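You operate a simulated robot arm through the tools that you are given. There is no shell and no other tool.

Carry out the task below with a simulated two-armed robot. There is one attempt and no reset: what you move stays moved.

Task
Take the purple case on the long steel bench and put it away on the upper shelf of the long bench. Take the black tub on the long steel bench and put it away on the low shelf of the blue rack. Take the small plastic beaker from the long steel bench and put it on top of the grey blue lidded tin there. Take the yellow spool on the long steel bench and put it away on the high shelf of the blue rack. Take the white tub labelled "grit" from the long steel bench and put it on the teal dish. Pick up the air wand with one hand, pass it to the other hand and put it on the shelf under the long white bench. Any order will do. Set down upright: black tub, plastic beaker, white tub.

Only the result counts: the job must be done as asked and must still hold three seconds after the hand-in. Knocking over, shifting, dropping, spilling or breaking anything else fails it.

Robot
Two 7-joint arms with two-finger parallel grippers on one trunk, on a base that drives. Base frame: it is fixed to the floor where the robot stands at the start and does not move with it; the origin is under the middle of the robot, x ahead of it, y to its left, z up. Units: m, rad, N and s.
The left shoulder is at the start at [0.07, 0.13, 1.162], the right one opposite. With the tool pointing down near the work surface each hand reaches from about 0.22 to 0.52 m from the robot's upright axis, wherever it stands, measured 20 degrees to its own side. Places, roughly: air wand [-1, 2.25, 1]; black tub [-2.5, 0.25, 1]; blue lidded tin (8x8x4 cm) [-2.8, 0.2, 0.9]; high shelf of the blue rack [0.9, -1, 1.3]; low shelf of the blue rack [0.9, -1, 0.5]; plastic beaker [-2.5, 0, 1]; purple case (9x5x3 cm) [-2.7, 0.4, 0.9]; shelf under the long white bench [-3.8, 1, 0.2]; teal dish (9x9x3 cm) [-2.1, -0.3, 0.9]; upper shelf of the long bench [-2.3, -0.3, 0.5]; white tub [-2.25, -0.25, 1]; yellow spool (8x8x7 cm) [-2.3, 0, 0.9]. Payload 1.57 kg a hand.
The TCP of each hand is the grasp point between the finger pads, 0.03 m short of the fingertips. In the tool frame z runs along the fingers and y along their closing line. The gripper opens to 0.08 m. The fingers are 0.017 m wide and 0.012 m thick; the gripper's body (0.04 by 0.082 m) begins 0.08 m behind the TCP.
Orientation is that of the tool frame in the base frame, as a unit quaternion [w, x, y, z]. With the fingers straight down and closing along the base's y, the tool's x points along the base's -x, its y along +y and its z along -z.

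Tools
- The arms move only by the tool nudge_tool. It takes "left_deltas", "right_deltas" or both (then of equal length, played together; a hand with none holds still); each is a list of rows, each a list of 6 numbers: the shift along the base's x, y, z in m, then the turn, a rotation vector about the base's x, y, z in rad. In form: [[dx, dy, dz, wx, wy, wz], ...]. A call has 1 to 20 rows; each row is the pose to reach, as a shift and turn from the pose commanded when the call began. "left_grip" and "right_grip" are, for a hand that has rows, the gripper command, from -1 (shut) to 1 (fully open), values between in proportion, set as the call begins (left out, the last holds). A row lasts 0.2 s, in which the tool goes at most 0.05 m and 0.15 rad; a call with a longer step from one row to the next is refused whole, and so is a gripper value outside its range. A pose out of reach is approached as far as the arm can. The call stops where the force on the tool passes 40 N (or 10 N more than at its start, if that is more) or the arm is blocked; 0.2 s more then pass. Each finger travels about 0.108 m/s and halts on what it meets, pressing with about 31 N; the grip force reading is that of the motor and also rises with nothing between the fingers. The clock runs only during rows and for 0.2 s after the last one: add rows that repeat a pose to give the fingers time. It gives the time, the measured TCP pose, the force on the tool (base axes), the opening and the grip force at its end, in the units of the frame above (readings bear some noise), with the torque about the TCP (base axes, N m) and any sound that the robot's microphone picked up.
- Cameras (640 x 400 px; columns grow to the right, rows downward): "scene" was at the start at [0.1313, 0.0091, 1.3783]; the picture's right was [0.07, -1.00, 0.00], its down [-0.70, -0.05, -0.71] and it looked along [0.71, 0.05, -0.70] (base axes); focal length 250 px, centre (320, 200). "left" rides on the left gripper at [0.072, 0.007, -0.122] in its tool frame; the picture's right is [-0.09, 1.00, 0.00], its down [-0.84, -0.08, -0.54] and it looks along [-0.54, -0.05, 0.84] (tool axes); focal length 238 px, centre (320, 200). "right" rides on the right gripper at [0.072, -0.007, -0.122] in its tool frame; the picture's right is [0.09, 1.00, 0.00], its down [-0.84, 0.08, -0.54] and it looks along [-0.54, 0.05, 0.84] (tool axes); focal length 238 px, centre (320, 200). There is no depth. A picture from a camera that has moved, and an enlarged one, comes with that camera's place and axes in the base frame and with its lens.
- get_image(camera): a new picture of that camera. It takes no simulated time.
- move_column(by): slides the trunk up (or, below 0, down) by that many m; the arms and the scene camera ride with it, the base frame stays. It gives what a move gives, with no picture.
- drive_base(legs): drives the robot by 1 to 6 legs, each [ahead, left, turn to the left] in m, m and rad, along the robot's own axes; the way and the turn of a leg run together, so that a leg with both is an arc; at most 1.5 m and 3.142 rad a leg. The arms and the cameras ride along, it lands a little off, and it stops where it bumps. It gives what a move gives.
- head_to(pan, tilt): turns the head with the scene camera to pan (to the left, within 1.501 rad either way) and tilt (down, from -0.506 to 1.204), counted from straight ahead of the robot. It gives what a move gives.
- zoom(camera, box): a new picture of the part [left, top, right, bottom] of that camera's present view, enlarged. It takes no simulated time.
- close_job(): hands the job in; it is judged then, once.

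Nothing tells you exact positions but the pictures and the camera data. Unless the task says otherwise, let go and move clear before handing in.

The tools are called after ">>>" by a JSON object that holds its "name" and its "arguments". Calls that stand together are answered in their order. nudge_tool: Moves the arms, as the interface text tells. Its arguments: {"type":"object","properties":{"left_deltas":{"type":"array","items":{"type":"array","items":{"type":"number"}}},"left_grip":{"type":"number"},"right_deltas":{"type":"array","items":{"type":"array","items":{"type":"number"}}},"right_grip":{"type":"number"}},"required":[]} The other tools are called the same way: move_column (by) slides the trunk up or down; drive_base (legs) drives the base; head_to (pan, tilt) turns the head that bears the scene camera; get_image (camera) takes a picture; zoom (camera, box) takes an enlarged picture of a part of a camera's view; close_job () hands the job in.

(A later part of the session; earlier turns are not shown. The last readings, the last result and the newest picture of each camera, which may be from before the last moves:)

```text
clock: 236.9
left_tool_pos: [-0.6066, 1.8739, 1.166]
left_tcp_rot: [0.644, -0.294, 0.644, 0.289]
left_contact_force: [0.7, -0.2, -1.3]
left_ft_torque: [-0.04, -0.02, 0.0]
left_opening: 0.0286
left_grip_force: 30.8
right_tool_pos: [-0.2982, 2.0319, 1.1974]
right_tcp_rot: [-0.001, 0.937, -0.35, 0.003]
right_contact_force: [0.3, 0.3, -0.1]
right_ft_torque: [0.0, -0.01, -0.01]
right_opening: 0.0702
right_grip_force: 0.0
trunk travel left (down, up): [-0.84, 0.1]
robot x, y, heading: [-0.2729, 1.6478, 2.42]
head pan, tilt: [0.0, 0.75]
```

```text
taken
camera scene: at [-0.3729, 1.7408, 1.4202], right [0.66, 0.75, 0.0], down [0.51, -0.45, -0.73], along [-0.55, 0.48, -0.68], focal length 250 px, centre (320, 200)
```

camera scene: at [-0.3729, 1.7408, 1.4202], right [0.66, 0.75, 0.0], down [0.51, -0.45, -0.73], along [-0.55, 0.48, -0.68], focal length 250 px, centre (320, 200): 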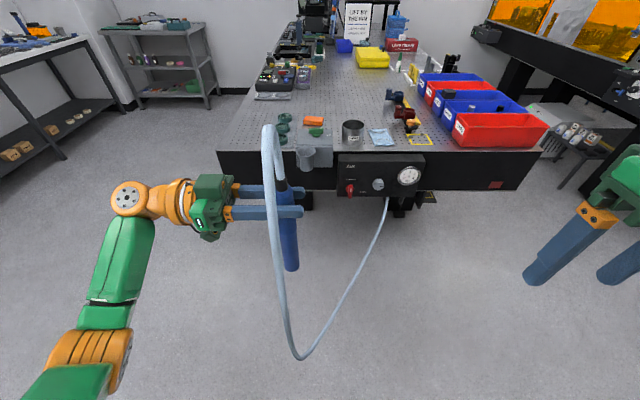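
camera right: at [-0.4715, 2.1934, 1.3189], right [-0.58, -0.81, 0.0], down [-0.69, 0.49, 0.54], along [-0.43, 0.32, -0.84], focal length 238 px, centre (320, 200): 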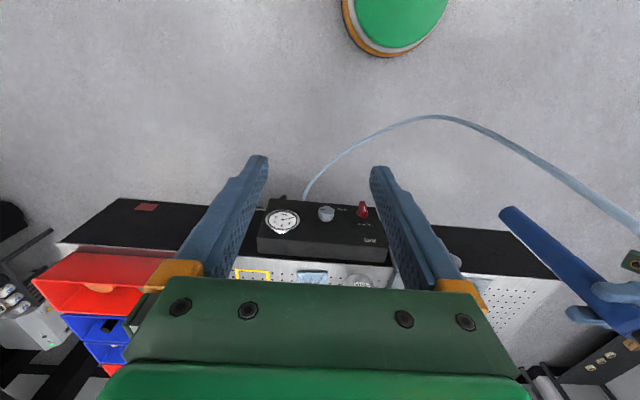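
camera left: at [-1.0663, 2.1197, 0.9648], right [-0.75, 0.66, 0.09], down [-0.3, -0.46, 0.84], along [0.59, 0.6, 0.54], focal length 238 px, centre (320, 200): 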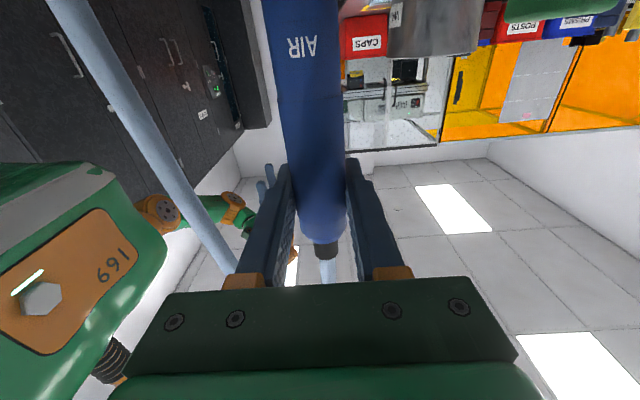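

The hose is still slack. Here in open space I'll prepare the right hand for the hand-over: yaw it inward and tilt it to point left, mirroring the left hand.

>>> {"name": "nudge_tool", "arguments": {"right_deltas": [[-0.005, 0.0045, 0, 0, 0, 0.14], [-0.01, 0.009, 0, 0, 0, 0.28], [-0.015, 0.0135, 0, 0, 0, 0.42], [-0.02, 0.018, 0, 0, 0, 0.56], [-0.025, 0.0225, 0, 0, 0, 0.7], [-0.03, 0.027, 0, 0, 0, 0.84], [-0.035, 0.0315, 0, 0, 0, 0.98], [-0.04, 0.036, 0, 0, 0, 1.12], [-0.045, 0.0405, 0, 0, 0, 1.26], [-0.05, 0.045, 0, 0, 0, 1.4], [-0.055, 0.049, 0, 0, 0, 1.54], [-0.06, 0.053, 0, 0, 0, 1.55]]}}

>>> {"name": "nudge_tool", "arguments": {"right_deltas": [[0, 0, 0, -0.0982, 0.0865, 0], [0, 0, 0, -0.1963, 0.173, 0], [0, 0, 0, -0.2945, 0.2595, 0], [0, 0, 0, -0.3927, 0.346, 0], [0, 0, 0, -0.4908, 0.4325, 0], [0, 0, 0, -0.589, 0.519, 0], [0, 0, 0, -0.687, 0.6055, 0], [0, 0, 0, -0.785, 0.692, 0], [0, 0, 0, -0.883, 0.778, 0], [0, 0, 0, -0.981, 0.865, 0], [0, 0, 0, -1.079, 0.951, 0], [0, 0, 0, -1.178, 1.038, 0]]}}

>>> {"name": "get_image", "arguments": {"camera": "scene"}}

>>> {"name": "get_image", "arguments": {"camera": "right"}}

```text
clock: 239.5
left_tool_pos: [-0.6061, 1.8721, 1.1675]
left_tcp_rot: [0.644, -0.292, 0.644, 0.29]
left_contact_force: [0.1, -0.5, -1.5]
left_ft_torque: [-0.02, -0.05, 0.0]
left_opening: 0.0286
left_grip_force: 31.9
right_tool_pos: [-0.352, 1.9071, 1.1402]
right_tcp_rot: [-0.002, 0.914, 0.406, 0.0]
right_contact_force: [-0.1, 0.7, -0.2]
right_ft_torque: [0.01, -0.01, 0.02]
right_opening: 0.0701
right_grip_force: 0.0
right hand out of reach, approached as far as the arm can: row 4, 5, 6, 7, 8, 9, 10, 11, 12
trunk travel left (down, up): [-0.84, 0.1]
robot x, y, heading: [-0.2663, 1.6455, 2.42]
head pan, tilt: [0.0, 0.75]
```

```text
clock: 242.1
left_tool_pos: [-0.6041, 1.8723, 1.1673]
left_tcp_rot: [0.644, -0.294, 0.644, 0.29]
left_contact_force: [-1.2, -0.8, -1.8]
left_ft_torque: [0.04, 0.07, -0.03]
left_opening: 0.029
left_grip_force: 30.7
right_tool_pos: [-0.3306, 1.8652, 1.2035]
right_tcp_rot: [0.294, 0.648, 0.285, -0.642]
right_contact_force: [0.2, 0.1, -1.2]
right_ft_torque: [0.01, 0.0, 0.01]
right_opening: 0.07
right_grip_force: 0.1
right hand out of reach, approached as far as the arm can: row 1, 2, 3, 4, 5, 6, 7, 8, 9, 10, 11, 12
trunk travel left (down, up): [-0.84, 0.1]
robot x, y, heading: [-0.2721, 1.6477, 2.419]
head pan, tilt: [0.0, 0.75]
```

```text
taken
camera scene: at [-0.371, 1.7389, 1.4205], right [0.66, 0.75, 0.0], down [0.51, -0.45, -0.73], along [-0.55, 0.48, -0.68], focal length 250 px, centre (320, 200)
```

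scene: 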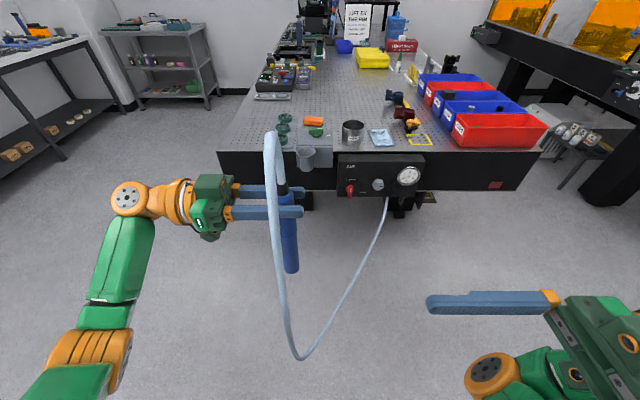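

```text
taken
camera right: at [-0.2539, 1.9609, 1.1316], right [0.74, -0.66, -0.08], down [0.41, 0.36, 0.84], along [-0.53, -0.66, 0.54], focal length 238 px, centre (320, 200)
```

right: 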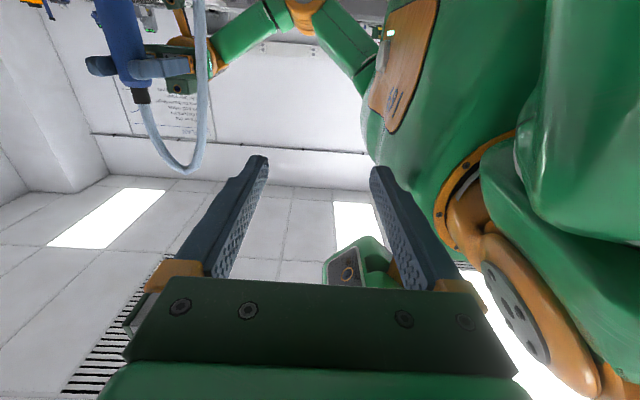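

The right hand has the orientation but ended up too close to my body (target out of reach). I'll issue a zero move to see how the commanded pose stands.

>>> {"name": "nudge_tool", "arguments": {"right_deltas": [[0, 0, 0, 0, 0, 0]]}}

```text
clock: 242.5
left_tool_pos: [-0.6053, 1.8718, 1.167]
left_tcp_rot: [0.644, -0.293, 0.644, 0.291]
left_contact_force: [0.8, -0.2, -1.4]
left_ft_torque: [-0.03, -0.02, -0.02]
left_opening: 0.0288
left_grip_force: 31.3
right_tool_pos: [-0.3307, 1.8657, 1.204]
right_tcp_rot: [0.294, 0.648, 0.286, -0.642]
right_contact_force: [-0.8, -0.1, -0.3]
right_ft_torque: [0.01, 0.02, 0.04]
right_opening: 0.07
right_grip_force: 0.2
trunk travel left (down, up): [-0.84, 0.1]
robot x, y, heading: [-0.2759, 1.6495, 2.418]
head pan, tilt: [0.0, 0.75]
```

The commanded pose is the current one, so I can move from here. Bringing the right hand forward and down to a spot to the right of the wand.

>>> {"name": "nudge_tool", "arguments": {"right_deltas": [[-0.0237, 0.0265, -0.0227, 0, 0, 0], [-0.0473, 0.053, -0.0453, 0, 0, 0], [-0.071, 0.0795, -0.068, 0, 0, 0], [-0.0947, 0.106, -0.0907, 0, 0, 0], [-0.1183, 0.1325, -0.1133, 0, 0, 0], [-0.142, 0.159, -0.136, 0, 0, 0]]}}

>>> {"name": "get_image", "arguments": {"camera": "scene"}}

>>> {"name": "get_image", "arguments": {"camera": "right"}}

```text
clock: 243.9
left_tool_pos: [-0.6056, 1.8727, 1.1669]
left_tcp_rot: [0.644, -0.293, 0.644, 0.29]
left_contact_force: [0.2, -1.0, -0.9]
left_ft_torque: [-0.02, -0.02, 0.0]
left_opening: 0.0283
left_grip_force: 30.9
right_tool_pos: [-0.3603, 1.8761, 1.2242]
right_tcp_rot: [0.294, 0.648, 0.286, -0.642]
right_contact_force: [0.3, 1.0, 0.7]
right_ft_torque: [0.0, 0.02, -0.01]
right_opening: 0.07
right_grip_force: 0.2
right hand out of reach, approached as far as the arm can: row 1, 2, 3, 4, 5, 6
trunk travel left (down, up): [-0.84, 0.1]
robot x, y, heading: [-0.2684, 1.6451, 2.418]
head pan, tilt: [0.0, 0.75]
```

```text
taken
camera scene: at [-0.3708, 1.739, 1.4205], right [0.66, 0.75, 0.0], down [0.51, -0.45, -0.73], along [-0.55, 0.48, -0.68], focal length 250 px, centre (320, 200)
```

scene: 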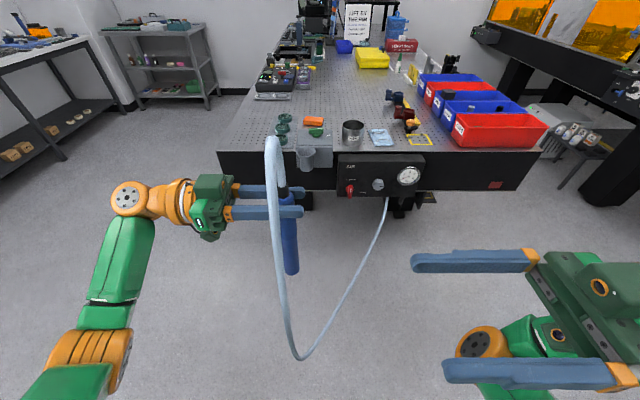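

```text
taken
camera right: at [-0.2829, 1.9713, 1.1525], right [0.75, -0.66, -0.08], down [0.41, 0.36, 0.84], along [-0.53, -0.66, 0.54], focal length 238 px, centre (320, 200)
```

right: 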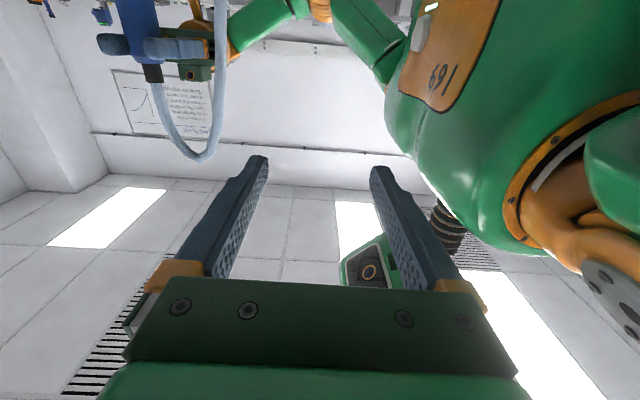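

The right arm is stuck in an awkward elbow configuration. I'll undo: tilt back to pointing down, yaw back, and return to a nominal pose before trying again from further forward.

>>> {"name": "nudge_tool", "arguments": {"right_deltas": [[0, 0, 0, 0.0982, -0.0865, 0], [0, 0, 0, 0.1963, -0.173, 0], [0, 0, 0, 0.2945, -0.2595, 0], [0, 0, 0, 0.3927, -0.346, 0], [0, 0, 0, 0.4908, -0.4325, 0], [0, 0, 0, 0.589, -0.519, 0], [0, 0, 0, 0.687, -0.6055, 0], [0, 0, 0, 0.785, -0.692, 0], [0, 0, 0, 0.883, -0.778, 0], [0, 0, 0, 0.981, -0.865, 0], [0, 0, 0, 1.079, -0.951, 0], [0, 0, 0, 1.178, -1.038, 0]]}}

>>> {"name": "nudge_tool", "arguments": {"right_deltas": [[0.005, 0.006, 0, 0, 0, -0.14], [0.01, 0.012, 0, 0, 0, -0.28], [0.015, 0.018, 0, 0, 0, -0.42], [0.02, 0.024, 0, 0, 0, -0.56], [0.025, 0.03, 0, 0, 0, -0.7], [0.03, 0.036, 0, 0, 0, -0.84], [0.035, 0.042, 0, 0, 0, -0.98], [0.04, 0.048, 0, 0, 0, -1.12], [0.045, 0.054, 0, 0, 0, -1.26], [0.05, 0.06, 0, 0, 0, -1.4], [0.055, 0.066, 0, 0, 0, -1.54], [0.055, 0.066, 0, 0, 0, -1.55]]}}

>>> {"name": "get_image", "arguments": {"camera": "scene"}}

```text
clock: 246.5
left_tool_pos: [-0.6057, 1.8709, 1.1669]
left_tcp_rot: [0.644, -0.293, 0.644, 0.291]
left_contact_force: [-0.1, -0.8, -0.3]
left_ft_torque: [-0.03, -0.07, -0.01]
left_opening: 0.0287
left_grip_force: 30.9
right_tool_pos: [-0.3576, 1.8695, 1.2185]
right_tcp_rot: [-0.004, 0.914, 0.405, 0.002]
right_contact_force: [-0.2, -0.1, -0.1]
right_ft_torque: [0.01, -0.03, -0.02]
right_opening: 0.0703
right_grip_force: 0.1
right hand out of reach, approached as far as the arm can: row 11, 12
trunk travel left (down, up): [-0.84, 0.1]
robot x, y, heading: [-0.271, 1.6484, 2.418]
head pan, tilt: [0.0, 0.75]
```

```text
clock: 249.1
left_tool_pos: [-0.6047, 1.8722, 1.1672]
left_tcp_rot: [0.644, -0.293, 0.644, 0.29]
left_contact_force: [0.6, 0.0, -1.2]
left_ft_torque: [-0.03, 0.0, 0.03]
left_opening: 0.0287
left_grip_force: 31.3
right_tool_pos: [-0.3005, 1.9365, 1.218]
right_tcp_rot: [-0.002, 0.937, -0.35, 0.003]
right_contact_force: [0.4, -0.1, -0.2]
right_ft_torque: [0.03, 0.0, 0.0]
right_opening: 0.07
right_grip_force: 0.0
trunk travel left (down, up): [-0.84, 0.1]
robot x, y, heading: [-0.2727, 1.6484, 2.419]
head pan, tilt: [0.0, 0.75]
```

```text
taken
camera scene: at [-0.371, 1.739, 1.4205], right [0.66, 0.75, 0.0], down [0.51, -0.45, -0.73], along [-0.55, 0.48, -0.68], focal length 250 px, centre (320, 200)
```

scene: 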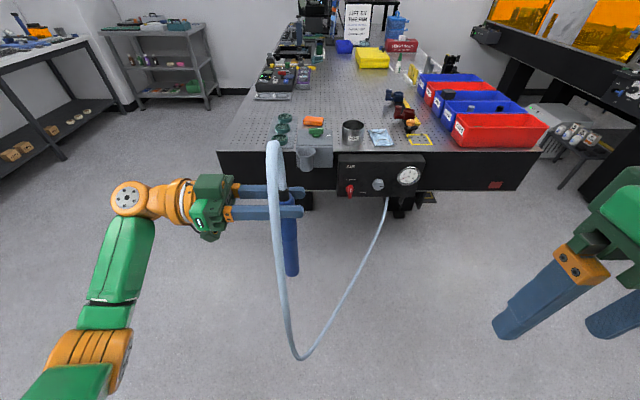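

The right arm is back in a normal pose. New hand-over plan: the left hand rolls the wand level (hose end pointing away from me), so the right hand can take it from above in its ordinary downward pose. Moving the left hand to centre and rolling.

>>> {"name": "nudge_tool", "arguments": {"left_deltas": [[0.0015, 0.032, 0, 0, 0, 0], [0.0031, 0.0639, 0, 0, 0, 0]]}}

>>> {"name": "nudge_tool", "arguments": {"left_deltas": [[0, 0, 0, -0.0866, -0.0982, 0], [0, 0, 0, -0.1731, -0.1964, 0], [0, 0, 0, -0.2597, -0.2947, 0], [0, 0, 0, -0.3462, -0.3929, 0], [0, 0, 0, -0.4328, -0.4911, 0], [0, 0, 0, -0.5193, -0.5893, 0]]}}

>>> {"name": "get_image", "arguments": {"camera": "scene"}}

```text
clock: 249.7
left_tool_pos: [-0.5996, 1.9382, 1.1657]
left_tcp_rot: [0.644, -0.294, 0.645, 0.289]
left_contact_force: [0.2, 0.4, -2.5]
left_ft_torque: [0.01, 0.02, -0.01]
left_opening: 0.0289
left_grip_force: 30.9
right_tool_pos: [-0.3004, 1.9382, 1.2181]
right_tcp_rot: [0.0, 0.937, -0.35, 0.002]
right_contact_force: [0.2, 0.5, -1.0]
right_ft_torque: [-0.03, -0.02, 0.0]
right_opening: 0.07
right_grip_force: 0.2
trunk travel left (down, up): [-0.84, 0.1]
robot x, y, heading: [-0.2632, 1.6493, 2.416]
head pan, tilt: [0.0, 0.75]
```

```text
clock: 251.1
left_tool_pos: [-0.6021, 1.9375, 1.1675]
left_tcp_rot: [0.706, -0.518, 0.483, 0.02]
left_contact_force: [0.0, -1.1, -2.1]
left_ft_torque: [0.05, 0.03, -0.01]
left_opening: 0.0287
left_grip_force: 30.6
right_tool_pos: [-0.3004, 1.9375, 1.2184]
right_tcp_rot: [-0.001, 0.937, -0.349, 0.002]
right_contact_force: [-1.2, 0.0, 0.7]
right_ft_torque: [0.02, 0.02, -0.02]
right_opening: 0.07
right_grip_force: 0.1
trunk travel left (down, up): [-0.84, 0.1]
robot x, y, heading: [-0.2708, 1.6466, 2.419]
head pan, tilt: [0.0, 0.75]
```

```text
taken
camera scene: at [-0.3708, 1.739, 1.4205], right [0.66, 0.75, 0.0], down [0.51, -0.45, -0.73], along [-0.55, 0.48, -0.68], focal length 250 px, centre (320, 200)
```

scene: 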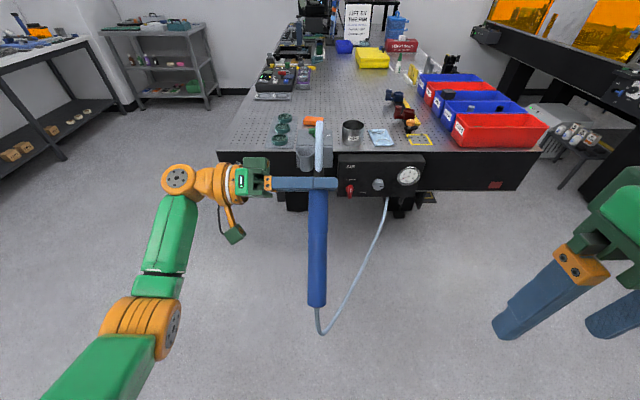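

Rolling works and the hose now falls on the far side. Continuing the second 45°.

>>> {"name": "nudge_tool", "arguments": {"left_deltas": [[0, 0, 0, -0.0866, -0.0982, 0], [0, 0, 0, -0.1731, -0.1964, 0], [0, 0, 0, -0.2597, -0.2947, 0], [0, 0, 0, -0.3462, -0.3929, 0], [0, 0, 0, -0.4328, -0.4911, 0], [0, 0, 0, -0.5193, -0.5893, 0]]}}

>>> {"name": "get_image", "arguments": {"camera": "scene"}}

>>> {"name": "get_image", "arguments": {"camera": "right"}}

>>> {"name": "get_image", "arguments": {"camera": "left"}}

```text
clock: 252.5
left_tool_pos: [-0.6018, 1.9364, 1.1668]
left_tcp_rot: [-0.66, 0.663, -0.249, 0.252]
left_contact_force: [-0.2, -1.0, -1.2]
left_ft_torque: [0.07, 0.13, 0.0]
left_opening: 0.0287
left_grip_force: 31.2
right_tool_pos: [-0.3018, 1.9374, 1.2178]
right_tcp_rot: [-0.002, 0.937, -0.35, 0.002]
right_contact_force: [-1.1, 0.0, 0.5]
right_ft_torque: [-0.02, 0.0, -0.01]
right_opening: 0.07
right_grip_force: 0.1
trunk travel left (down, up): [-0.84, 0.1]
robot x, y, heading: [-0.2681, 1.6474, 2.418]
head pan, tilt: [0.0, 0.75]
```

```text
taken
camera scene: at [-0.3708, 1.739, 1.4205], right [0.66, 0.75, 0.0], down [0.51, -0.45, -0.73], along [-0.55, 0.48, -0.68], focal length 250 px, centre (320, 200)
```

scene: 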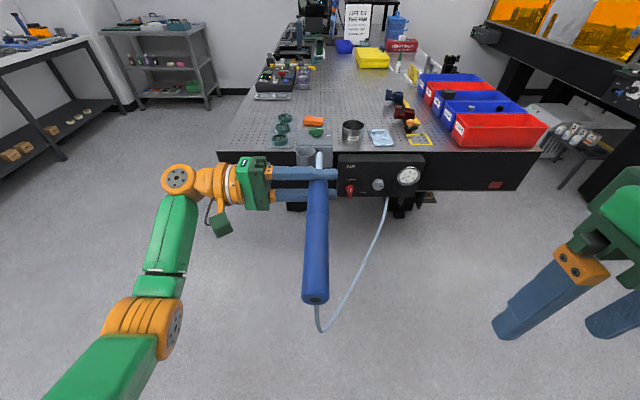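

```text
taken
camera right: at [-0.2429, 1.8952, 1.3396], right [-0.58, -0.81, 0.0], down [-0.69, 0.49, 0.54], along [-0.44, 0.32, -0.84], focal length 238 px, centre (320, 200)
```

right: 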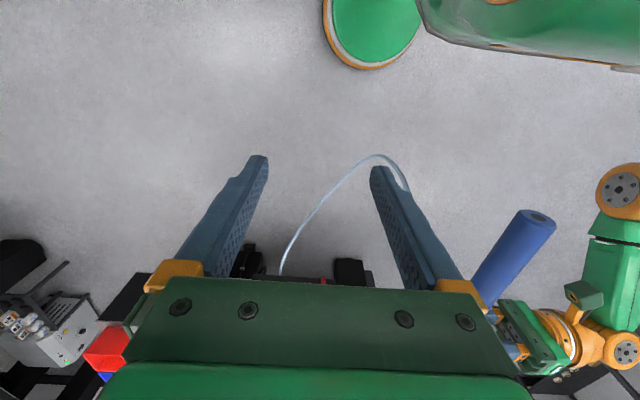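

```text
taken
camera left: at [-0.6298, 1.7976, 1.1621], right [-0.07, 0.06, -1.0], down [-0.99, 0.15, 0.07], along [0.15, 0.99, 0.05], focal length 238 px, centre (320, 200)
```

left: 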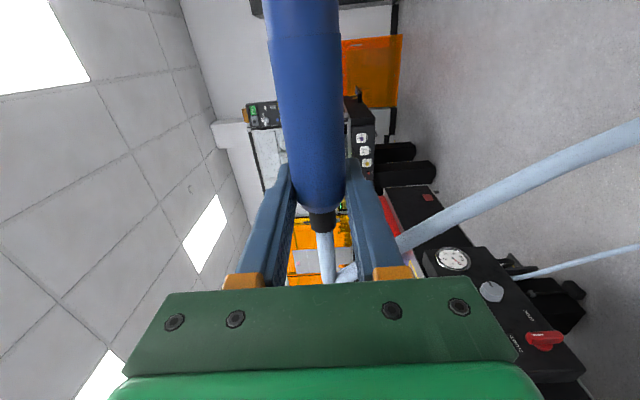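

The wand is level, hose end away from me, nozzle end toward me. I'll lower it a bit, open the right gripper, and bring the right hand above the nozzle half.

>>> {"name": "nudge_tool", "arguments": {"left_deltas": [[0, 0, -0.02, 0, 0, 0], [0, 0, -0.04, 0, 0, 0], [0, 0, -0.06, 0, 0, 0], [0, 0, -0.08, 0, 0, 0], [0, 0, -0.08, 0, 0, 0]], "right_deltas": [[-0.0185, 0.0163, 0, 0, 0, 0], [-0.0369, 0.0325, 0, 0, 0, 0], [-0.0554, 0.0488, 0, 0, 0, 0], [-0.0738, 0.065, 0, 0, 0, 0], [-0.0923, 0.0813, 0, 0, 0, 0]], "right_grip": 1}}

>>> {"name": "get_image", "arguments": {"camera": "scene"}}

>>> {"name": "get_image", "arguments": {"camera": "right"}}

```text
clock: 253.7
left_tool_pos: [-0.6018, 1.9367, 1.0858]
left_tcp_rot: [-0.66, 0.662, -0.249, 0.251]
left_contact_force: [1.0, 0.0, -1.5]
left_ft_torque: [0.11, 0.09, -0.03]
left_opening: 0.0289
left_grip_force: 31.0
right_tool_pos: [-0.3952, 2.0182, 1.2198]
right_tcp_rot: [-0.001, 0.937, -0.349, 0.002]
right_contact_force: [-0.3, -0.6, 0.3]
right_ft_torque: [-0.01, -0.03, -0.01]
right_opening: 0.08
right_grip_force: 0.1
trunk travel left (down, up): [-0.84, 0.1]
robot x, y, heading: [-0.2727, 1.6494, 2.421]
head pan, tilt: [0.0, 0.75]
```

```text
taken
camera scene: at [-0.3722, 1.7397, 1.4204], right [0.66, 0.75, 0.0], down [0.51, -0.45, -0.73], along [-0.55, 0.48, -0.68], focal length 250 px, centre (320, 200)
```

scene: 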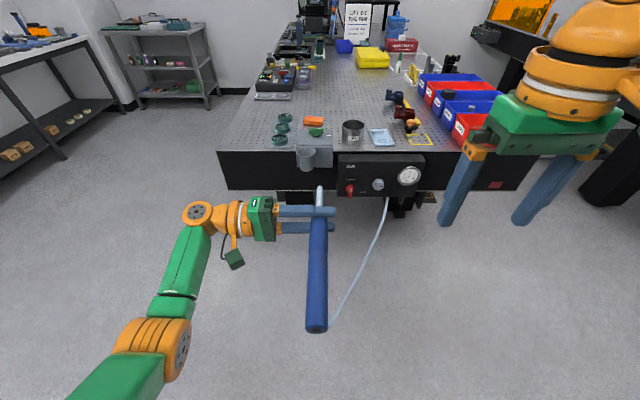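

```text
taken
camera right: at [-0.3375, 1.9765, 1.3399], right [-0.58, -0.81, 0.0], down [-0.69, 0.49, 0.54], along [-0.44, 0.32, -0.84], focal length 238 px, centre (320, 200)
```

right: 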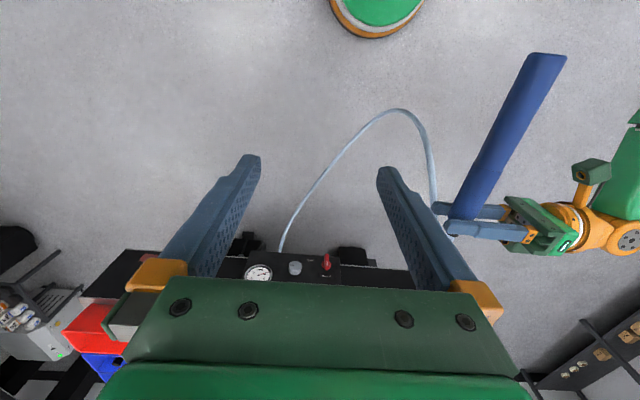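

Right hand is at the correct distance ahead. Sliding it left over the wand, still above it.

>>> {"name": "nudge_tool", "arguments": {"right_deltas": [[-0.0262, -0.0297, 0, 0, 0, 0], [-0.0524, -0.0594, 0, 0, 0, 0], [-0.0785, -0.0892, 0, 0, 0, 0], [-0.1047, -0.1189, 0, 0, 0, 0], [-0.1309, -0.1486, 0, 0, 0, 0], [-0.1309, -0.1486, -0.02, 0, 0, 0]]}}

>>> {"name": "get_image", "arguments": {"camera": "right"}}

>>> {"name": "get_image", "arguments": {"camera": "scene"}}

>>> {"name": "get_image", "arguments": {"camera": "left"}}

```text
clock: 255.1
left_tool_pos: [-0.6014, 1.9373, 1.0851]
left_tcp_rot: [-0.661, 0.662, -0.25, 0.251]
left_contact_force: [0.4, 0.4, -1.3]
left_ft_torque: [0.09, 0.08, 0.0]
left_opening: 0.0286
left_grip_force: 31.0
right_tool_pos: [-0.5248, 1.8707, 1.1994]
right_tcp_rot: [0.0, 0.937, -0.349, 0.002]
right_contact_force: [0.3, 0.5, -0.2]
right_ft_torque: [-0.03, -0.03, 0.06]
right_opening: 0.0801
right_grip_force: 0.1
trunk travel left (down, up): [-0.84, 0.1]
robot x, y, heading: [-0.2699, 1.6428, 2.416]
head pan, tilt: [0.0, 0.75]
```

```text
taken
camera right: at [-0.4663, 1.8292, 1.32], right [-0.58, -0.81, 0.0], down [-0.69, 0.49, 0.54], along [-0.44, 0.32, -0.84], focal length 238 px, centre (320, 200)
```

right: 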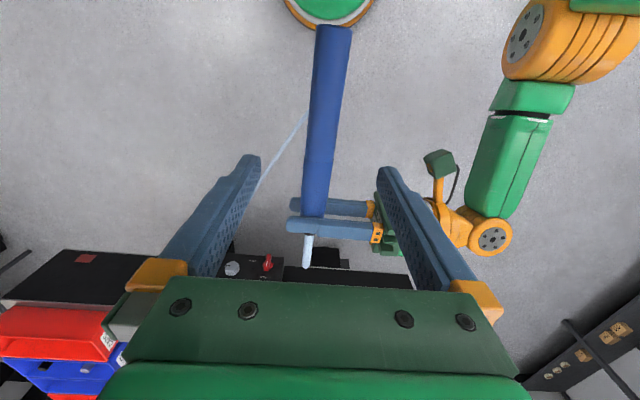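

```text
taken
camera scene: at [-0.3706, 1.7404, 1.4204], right [0.66, 0.75, 0.0], down [0.51, -0.45, -0.73], along [-0.55, 0.48, -0.68], focal length 250 px, centre (320, 200)
```

scene: 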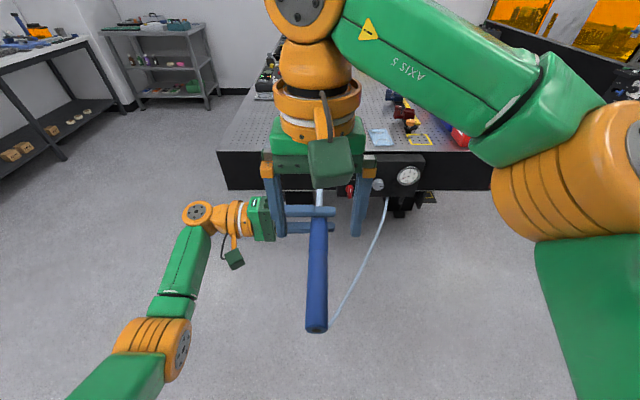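

```text
taken
camera left: at [-0.6284, 1.7984, 1.0814], right [-0.07, 0.06, -1.0], down [-0.99, 0.15, 0.08], along [0.15, 0.99, 0.05], focal length 238 px, centre (320, 200)
```

left: 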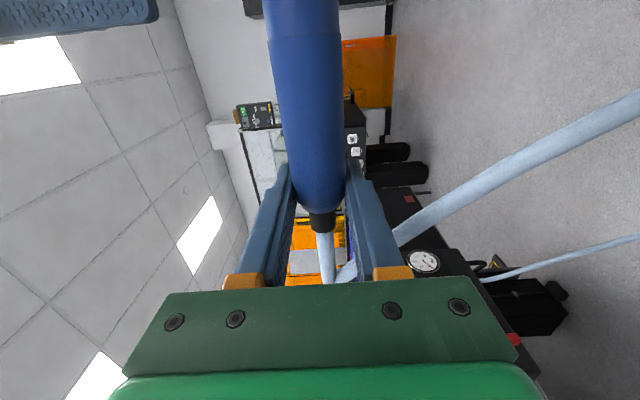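

The wand is centred beneath the right gripper, well clear of the left fingers. Lowering onto it so the wand sits near the fingertips, then closing.

>>> {"name": "nudge_tool", "arguments": {"right_deltas": [[-0.0014, -0.0015, -0.035, 0, 0, 0], [-0.0014, -0.0015, -0.07, 0, 0, 0], [-0.0014, -0.0015, -0.096, 0, 0, 0]]}}

>>> {"name": "get_image", "arguments": {"camera": "right"}}

>>> {"name": "get_image", "arguments": {"camera": "scene"}}

```text
clock: 255.9
left_tool_pos: [-0.601, 1.9368, 1.0858]
left_tcp_rot: [-0.66, 0.662, -0.25, 0.252]
left_contact_force: [0.8, 0.2, -2.1]
left_ft_torque: [0.1, 0.08, 0.02]
left_opening: 0.0288
left_grip_force: 30.8
right_tool_pos: [-0.5253, 1.8681, 1.1021]
right_tcp_rot: [-0.002, 0.937, -0.35, 0.002]
right_contact_force: [0.6, 0.1, 0.1]
right_ft_torque: [0.0, -0.02, 0.01]
right_opening: 0.0799
right_grip_force: 0.0
trunk travel left (down, up): [-0.84, 0.1]
robot x, y, heading: [-0.2685, 1.6464, 2.418]
head pan, tilt: [0.0, 0.75]
```

```text
taken
camera right: at [-0.4677, 1.8264, 1.2238], right [-0.58, -0.81, 0.0], down [-0.68, 0.49, 0.54], along [-0.44, 0.32, -0.84], focal length 238 px, centre (320, 200)
```

right: 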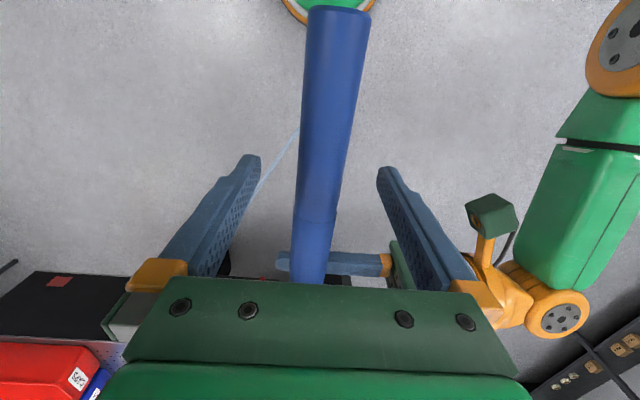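

```text
taken
camera scene: at [-0.3709, 1.7394, 1.4205], right [0.66, 0.75, 0.0], down [0.51, -0.45, -0.73], along [-0.55, 0.48, -0.68], focal length 250 px, centre (320, 200)
```

scene: 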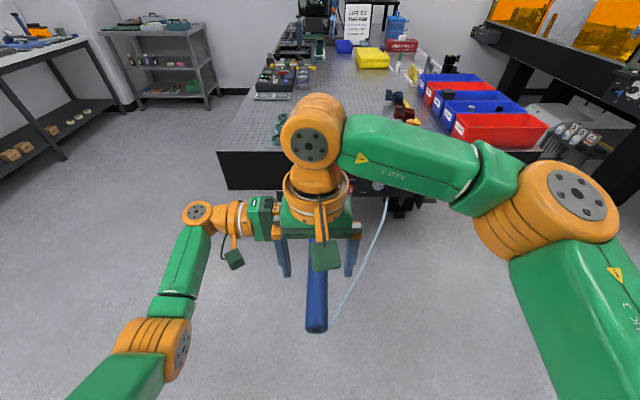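

The wand is between the right fingers. Closing the right gripper while the left still holds.

>>> {"name": "nudge_tool", "arguments": {"right_deltas": [[0, 0, 0, 0, 0, 0], [0, 0, 0, 0, 0, 0], [0, 0, 0, 0, 0, 0], [0, 0, 0, 0, 0, 0]], "right_grip": -1}}

>>> {"name": "get_image", "arguments": {"camera": "right"}}

```text
clock: 256.9
left_tool_pos: [-0.6011, 1.9363, 1.086]
left_tcp_rot: [-0.661, 0.662, -0.25, 0.251]
left_contact_force: [-1.3, -2.3, 0.3]
left_ft_torque: [0.06, -0.01, 0.15]
left_opening: 0.0288
left_grip_force: 31.5
right_tool_pos: [-0.5247, 1.8677, 1.1027]
right_tcp_rot: [-0.001, 0.937, -0.351, 0.002]
right_contact_force: [1.2, 2.9, -0.6]
right_ft_torque: [-0.06, -0.12, -0.47]
right_opening: 0.0292
right_grip_force: 30.9
trunk travel left (down, up): [-0.84, 0.1]
robot x, y, heading: [-0.2717, 1.6468, 2.418]
head pan, tilt: [0.0, 0.75]
```

```text
taken
camera right: at [-0.4676, 1.8263, 1.2242], right [-0.58, -0.81, 0.0], down [-0.69, 0.49, 0.54], along [-0.44, 0.32, -0.84], focal length 238 px, centre (320, 200)
```

right: 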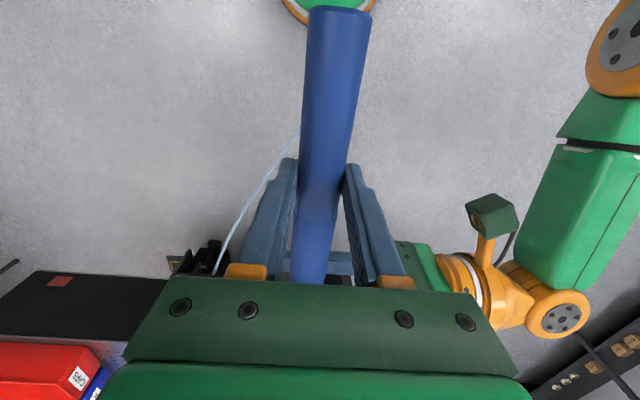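

Both hands hold it. Opening the left gripper and withdrawing it to the left.

>>> {"name": "nudge_tool", "arguments": {"left_deltas": [[0, 0, 0, 0, 0, 0], [0, 0, 0, 0, 0, 0], [0, 0, 0, 0, 0, 0]], "left_grip": 1}}

>>> {"name": "nudge_tool", "arguments": {"left_deltas": [[-0.02, -0.0225, 0, 0, 0, 0], [-0.0463, -0.0525, 0, 0, 0, 0], [-0.0727, -0.0825, 0, 0, 0, 0], [-0.0992, -0.1125, 0, 0, 0, 0]]}}

>>> {"name": "get_image", "arguments": {"camera": "scene"}}

>>> {"name": "get_image", "arguments": {"camera": "right"}}

>>> {"name": "get_image", "arguments": {"camera": "left"}}

```text
clock: 257.7
left_tool_pos: [-0.6007, 1.9359, 1.086]
left_tcp_rot: [-0.66, 0.662, -0.25, 0.252]
left_contact_force: [-0.1, -0.5, 0.5]
left_ft_torque: [0.0, -0.01, 0.01]
left_opening: 0.0802
left_grip_force: 0.1
right_tool_pos: [-0.5249, 1.8669, 1.1028]
right_tcp_rot: [-0.002, 0.937, -0.35, 0.003]
right_contact_force: [0.0, -0.3, 0.3]
right_ft_torque: [-0.02, -0.01, -0.02]
right_opening: 0.0287
right_grip_force: 30.9
trunk travel left (down, up): [-0.84, 0.1]
robot x, y, heading: [-0.2698, 1.6471, 2.416]
head pan, tilt: [0.0, 0.75]
```

```text
clock: 258.7
left_tool_pos: [-0.6972, 1.8209, 1.0879]
left_tcp_rot: [-0.661, 0.661, -0.252, 0.251]
left_contact_force: [-0.5, -0.1, -0.1]
left_ft_torque: [0.02, -0.03, -0.01]
left_opening: 0.0802
left_grip_force: 0.1
left hand out of reach, approached as far as the arm can: row 4
right_tool_pos: [-0.5266, 1.867, 1.1026]
right_tcp_rot: [-0.002, 0.937, -0.349, 0.003]
right_contact_force: [0.7, -0.8, 0.5]
right_ft_torque: [0.03, -0.02, -0.02]
right_opening: 0.0289
right_grip_force: 31.0
trunk travel left (down, up): [-0.84, 0.1]
robot x, y, heading: [-0.2708, 1.6482, 2.42]
head pan, tilt: [0.0, 0.75]
```

```text
taken
camera scene: at [-0.3717, 1.7381, 1.4205], right [0.66, 0.75, 0.0], down [0.51, -0.45, -0.73], along [-0.55, 0.48, -0.68], focal length 250 px, centre (320, 200)
```

scene: 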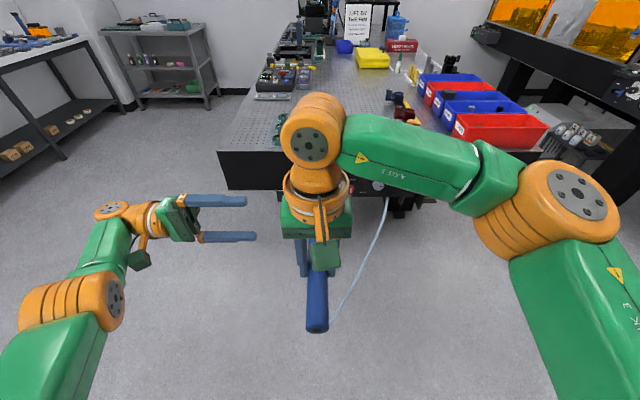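

```text
taken
camera right: at [-0.4683, 1.8254, 1.2242], right [-0.58, -0.81, 0.0], down [-0.69, 0.49, 0.54], along [-0.44, 0.32, -0.84], focal length 238 px, centre (320, 200)
```

right: 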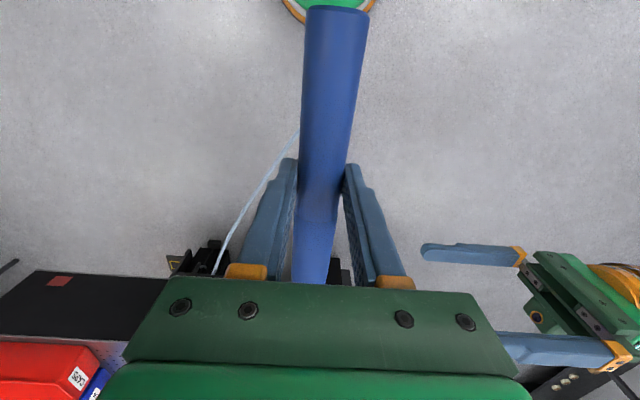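

```text
taken
camera left: at [-0.7253, 1.6824, 1.0835], right [-0.07, 0.06, -1.0], down [-0.99, 0.15, 0.08], along [0.15, 0.99, 0.05], focal length 238 px, centre (320, 200)
```

left: 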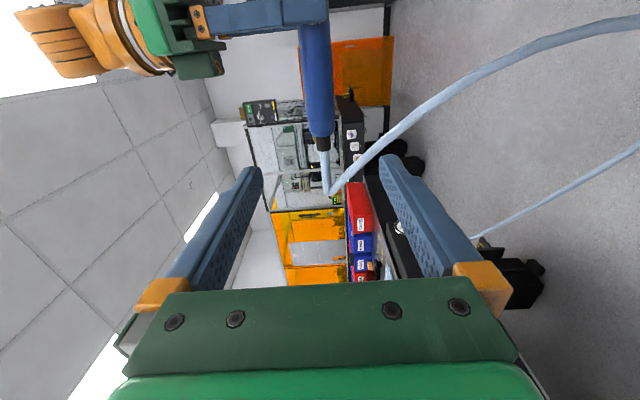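

The hand-over is done: the right hand holds the wand. Now I'll test how far the hose allows, strafing left (toward the white bench) in steps and watching the force on the hand.

>>> {"name": "drive_base", "arguments": {"legs": [[0, 0.4, 0]]}}

>>> {"name": "get_image", "arguments": {"camera": "scene"}}

>>> {"name": "get_image", "arguments": {"camera": "right"}}

```text
clock: 261.2
left_tool_pos: [-0.9592, 1.5191, 1.0889]
left_tcp_rot: [-0.661, 0.664, -0.246, 0.248]
left_contact_force: [0.1, -0.1, -0.4]
left_ft_torque: [0.0, -0.04, -0.01]
left_opening: 0.0801
left_grip_force: 0.2
right_tool_pos: [-0.788, 1.5654, 1.1034]
right_tcp_rot: [-0.001, 0.939, -0.345, 0.001]
right_contact_force: [0.4, 1.6, 0.5]
right_ft_torque: [-0.03, 0.03, -0.05]
right_opening: 0.0288
right_grip_force: 30.8
trunk travel left (down, up): [-0.84, 0.1]
robot x, y, heading: [-0.5322, 1.3499, 2.429]
head pan, tilt: [0.0, 0.75]
```

```text
taken
camera scene: at [-0.6325, 1.4388, 1.4205], right [0.65, 0.76, 0.0], down [0.52, -0.45, -0.73], along [-0.55, 0.48, -0.68], focal length 250 px, centre (320, 200)
```

scene: 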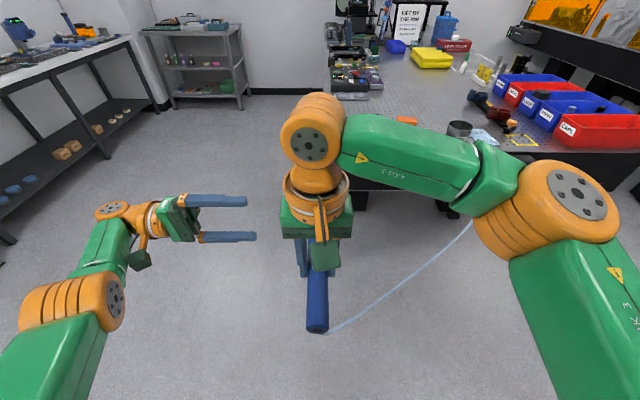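

```text
taken
camera right: at [-0.7304, 1.5247, 1.2242], right [-0.57, -0.82, 0.0], down [-0.69, 0.48, 0.54], along [-0.44, 0.31, -0.84], focal length 238 px, centre (320, 200)
```

right: 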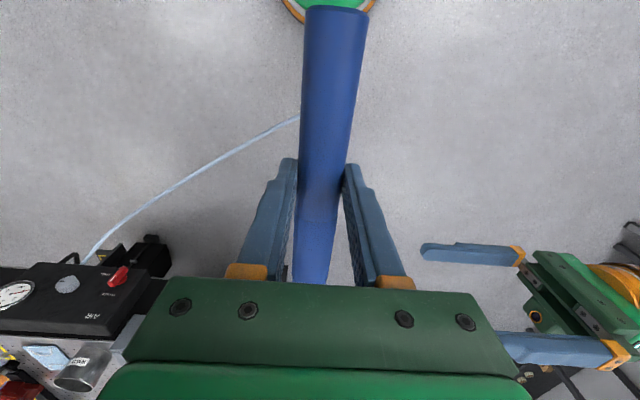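

>>> {"name": "drive_base", "arguments": {"legs": [[0, 0.4, 0]]}}

>>> {"name": "get_image", "arguments": {"camera": "scene"}}

>>> {"name": "get_image", "arguments": {"camera": "right"}}

>>> {"name": "get_image", "arguments": {"camera": "left"}}

```text
clock: 263.7
left_tool_pos: [-1.2266, 1.2079, 1.0884]
left_tcp_rot: [-0.661, 0.664, -0.246, 0.247]
left_contact_force: [-0.1, 0.2, 0.6]
left_ft_torque: [-0.01, -0.02, 0.0]
left_opening: 0.08
left_grip_force: 0.0
right_tool_pos: [-1.0554, 1.2547, 1.1031]
right_tcp_rot: [0.0, 0.939, -0.344, 0.002]
right_contact_force: [0.1, -0.5, 0.9]
right_ft_torque: [-0.02, -0.02, 0.04]
right_opening: 0.0287
right_grip_force: 30.9
trunk travel left (down, up): [-0.84, 0.1]
robot x, y, heading: [-0.8024, 1.038, 2.433]
head pan, tilt: [0.0, 0.75]
```

```text
taken
camera scene: at [-0.8999, 1.1284, 1.4205], right [0.65, 0.76, 0.0], down [0.52, -0.45, -0.73], along [-0.55, 0.48, -0.68], focal length 250 px, centre (320, 200)
```

scene: 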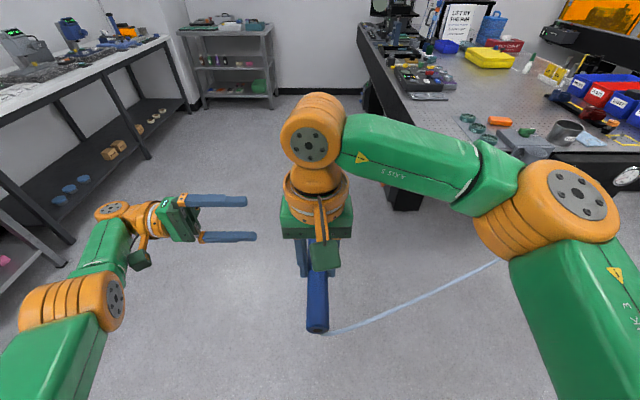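

```text
taken
camera right: at [-0.9979, 1.2142, 1.2242], right [-0.57, -0.82, 0.0], down [-0.69, 0.48, 0.54], along [-0.44, 0.31, -0.84], focal length 238 px, centre (320, 200)
```

right: 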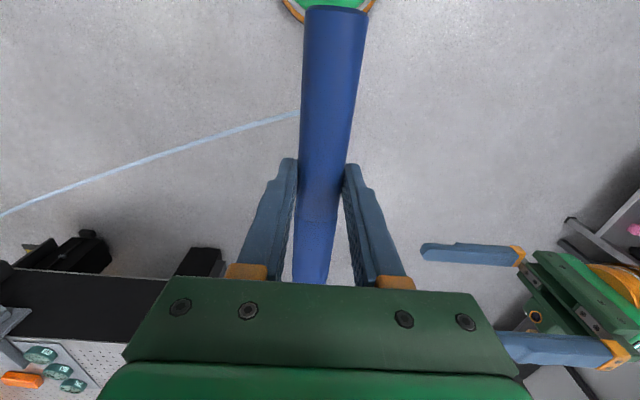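

```text
taken
camera left: at [-1.2531, 1.0683, 1.0839], right [-0.07, 0.06, -1.0], down [-0.99, 0.14, 0.08], along [0.14, 0.99, 0.05], focal length 238 px, centre (320, 200)
```

left: 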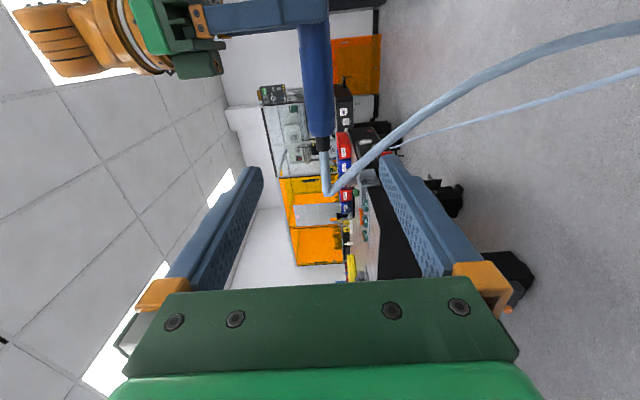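

Force on the hand stays near zero, so the hose isn't pulling. I'll lower the trunk so the hose stays below the table top, then drive toward the white bench.

>>> {"name": "move_column", "arguments": {"by": -0.4}}

>>> {"name": "drive_base", "arguments": {"legs": [[0, 0.45, 0], [0.6, 0, 0]]}}

>>> {"name": "get_image", "arguments": {"camera": "scene"}}

>>> {"name": "get_image", "arguments": {"camera": "right"}}

```text
clock: 267.5
left_tool_pos: [-1.2283, 1.2053, 0.6891]
left_tcp_rot: [-0.662, 0.664, -0.246, 0.247]
left_contact_force: [-0.1, 0.2, -0.1]
left_ft_torque: [-0.04, -0.01, 0.01]
left_opening: 0.0799
left_grip_force: 0.1
right_tool_pos: [-1.0569, 1.2545, 0.7033]
right_tcp_rot: [-0.001, 0.939, -0.345, 0.002]
right_contact_force: [-0.6, 1.0, 0.0]
right_ft_torque: [0.01, 0.01, 0.01]
right_opening: 0.0288
right_grip_force: 31.2
trunk travel left (down, up): [-0.44, 0.5]
robot x, y, heading: [-0.8011, 1.0377, 2.428]
head pan, tilt: [0.0, 0.75]
```

```text
clock: 273.3
left_tool_pos: [-1.9849, 1.2603, 0.688]
left_tcp_rot: [-0.662, 0.663, -0.246, 0.247]
left_contact_force: [-0.6, 0.1, -0.4]
left_ft_torque: [0.01, -0.04, 0.01]
left_opening: 0.0799
left_grip_force: 0.2
right_tool_pos: [-1.814, 1.308, 0.703]
right_tcp_rot: [-0.001, 0.939, -0.344, 0.002]
right_contact_force: [-0.1, -0.4, -0.7]
right_ft_torque: [-0.01, -0.02, 0.0]
right_opening: 0.0287
right_grip_force: 31.3
trunk travel left (down, up): [-0.44, 0.5]
robot x, y, heading: [-1.5549, 1.0919, 2.432]
head pan, tilt: [0.0, 0.75]
```

```text
taken
camera scene: at [-1.6584, 1.1811, 1.0205], right [0.65, 0.76, 0.0], down [0.52, -0.44, -0.73], along [-0.55, 0.48, -0.68], focal length 250 px, centre (320, 200)
```

scene: 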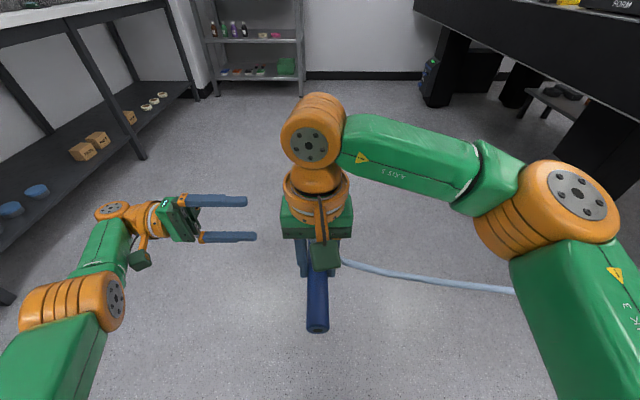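

```text
taken
camera right: at [-1.7562, 1.2671, 0.8241], right [-0.57, -0.82, 0.0], down [-0.69, 0.48, 0.54], along [-0.44, 0.31, -0.84], focal length 238 px, centre (320, 200)
```

right: 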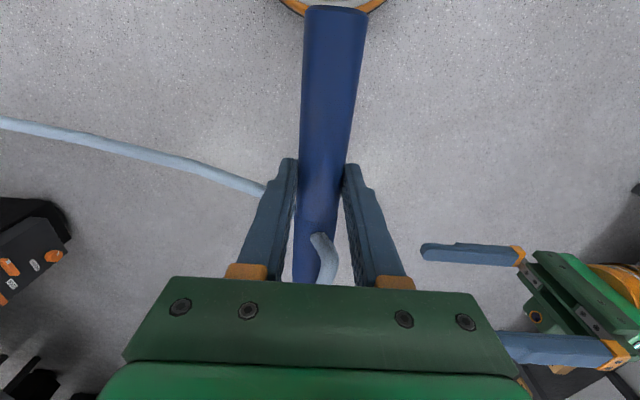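

The hose keeps following freely. Now turning left to face the white bench and looking at its lower shelf.

>>> {"name": "drive_base", "arguments": {"legs": [[0.9, 0, 0], [0, 0, 1.558]]}}

>>> {"name": "head_to", "arguments": {"pan": 0.3, "tilt": 0.45}}

>>> {"name": "get_image", "arguments": {"camera": "scene"}}

>>> {"name": "get_image", "arguments": {"camera": "right"}}

```text
clock: 281.8
left_tool_pos: [-2.4275, 1.2608, 0.6883]
left_tcp_rot: [-0.646, 0.647, 0.287, -0.285]
left_contact_force: [0.6, -0.2, 0.4]
left_ft_torque: [0.0, -0.02, -0.04]
left_opening: 0.0801
left_grip_force: 0.0
right_tool_pos: [-2.4708, 1.4316, 0.7039]
right_tcp_rot: [-0.003, 0.913, 0.408, 0.001]
right_contact_force: [0.0, 0.2, -0.1]
right_ft_torque: [0.03, -0.01, 0.0]
right_opening: 0.0288
right_grip_force: 30.5
trunk travel left (down, up): [-0.44, 0.5]
robot x, y, heading: [-2.2464, 1.6833, -2.308]
head pan, tilt: [0.0, 0.75]
```

```text
clock: 282.6
left_tool_pos: [-2.4273, 1.2612, 0.6882]
left_tcp_rot: [-0.646, 0.647, 0.286, -0.286]
left_contact_force: [0.3, 0.3, 0.9]
left_ft_torque: [0.0, -0.03, 0.01]
left_opening: 0.0801
left_grip_force: 0.0
right_tool_pos: [-2.4718, 1.4323, 0.7026]
right_tcp_rot: [-0.002, 0.913, 0.408, 0.001]
right_contact_force: [-0.4, 1.6, 0.8]
right_ft_torque: [0.0, -0.03, -0.02]
right_opening: 0.0288
right_grip_force: 30.6
trunk travel left (down, up): [-0.44, 0.5]
robot x, y, heading: [-2.2478, 1.6812, -2.31]
head pan, tilt: [0.3, 0.45]
```

```text
taken
camera scene: at [-2.3204, 1.5661, 1.0469], right [-0.91, 0.42, 0.0], down [0.19, 0.4, -0.9], along [-0.38, -0.81, -0.44], focal length 250 px, centre (320, 200)
```

scene: 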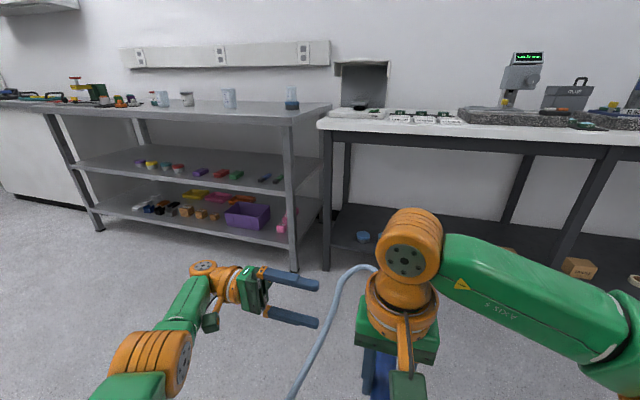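

```text
taken
camera right: at [-2.4282, 1.4897, 0.8242], right [0.8, -0.6, 0.0], down [-0.5, -0.68, 0.54], along [-0.32, -0.43, -0.84], focal length 238 px, centre (320, 200)
```

right: 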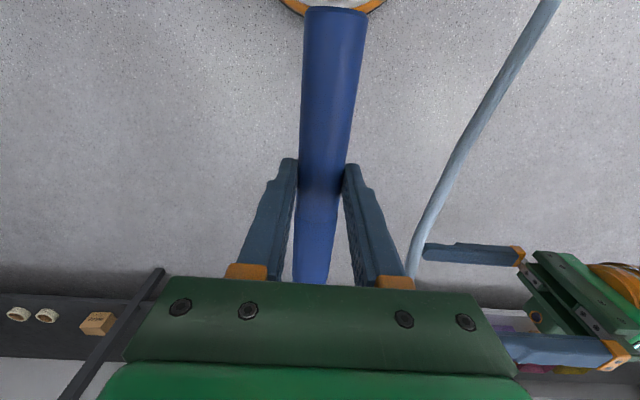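

I'm facing the white bench; the blue caps and wooden blocks are on its low shelf with an apparent gap between them around u≈3.1. Looking around for a clear view of that gap.

>>> {"name": "head_to", "arguments": {"pan": -0.35, "tilt": 0.4}}

>>> {"name": "get_image", "arguments": {"camera": "scene"}}

>>> {"name": "get_image", "arguments": {"camera": "left"}}

```text
clock: 283.7
left_tool_pos: [-2.4277, 1.2608, 0.689]
left_tcp_rot: [0.647, -0.647, -0.287, 0.285]
left_contact_force: [0.1, 0.4, -0.5]
left_ft_torque: [-0.03, -0.03, 0.0]
left_opening: 0.0802
left_grip_force: 0.1
right_tool_pos: [-2.4713, 1.4326, 0.7024]
right_tcp_rot: [-0.002, 0.913, 0.408, 0.001]
right_contact_force: [-0.2, 0.5, -0.2]
right_ft_torque: [-0.01, 0.0, -0.01]
right_opening: 0.0288
right_grip_force: 30.6
trunk travel left (down, up): [-0.44, 0.5]
robot x, y, heading: [-2.2452, 1.6842, -2.307]
head pan, tilt: [-0.351, 0.4]
```

```text
taken
camera scene: at [-2.3634, 1.6063, 1.0516], right [-0.46, 0.89, 0.0], down [0.34, 0.18, -0.92], along [-0.82, -0.43, -0.39], focal length 250 px, centre (320, 200)
```

scene: 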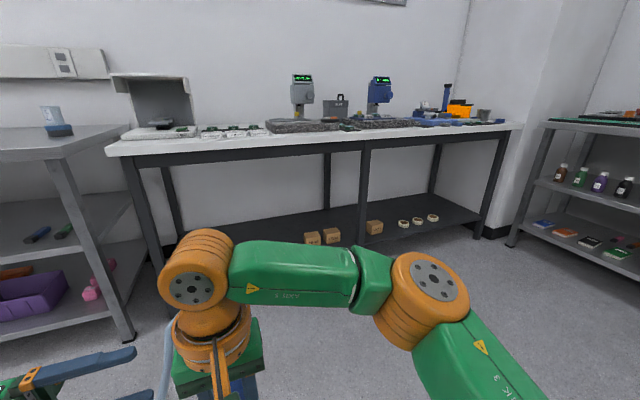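

```text
taken
camera left: at [-2.2905, 1.2316, 0.6835], right [-0.06, -0.07, -1.0], down [-0.16, -0.98, 0.08], along [-0.98, 0.17, 0.05], focal length 238 px, centre (320, 200)
```

left: 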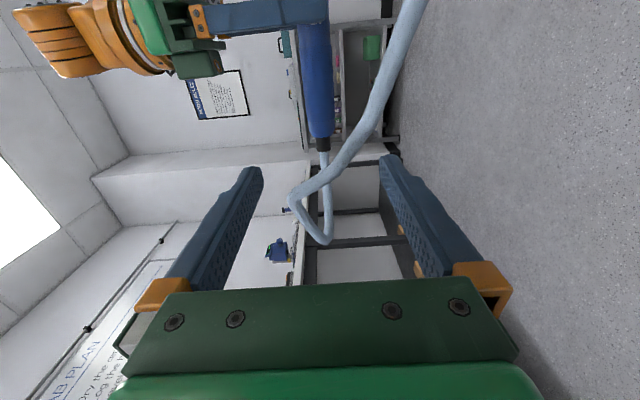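

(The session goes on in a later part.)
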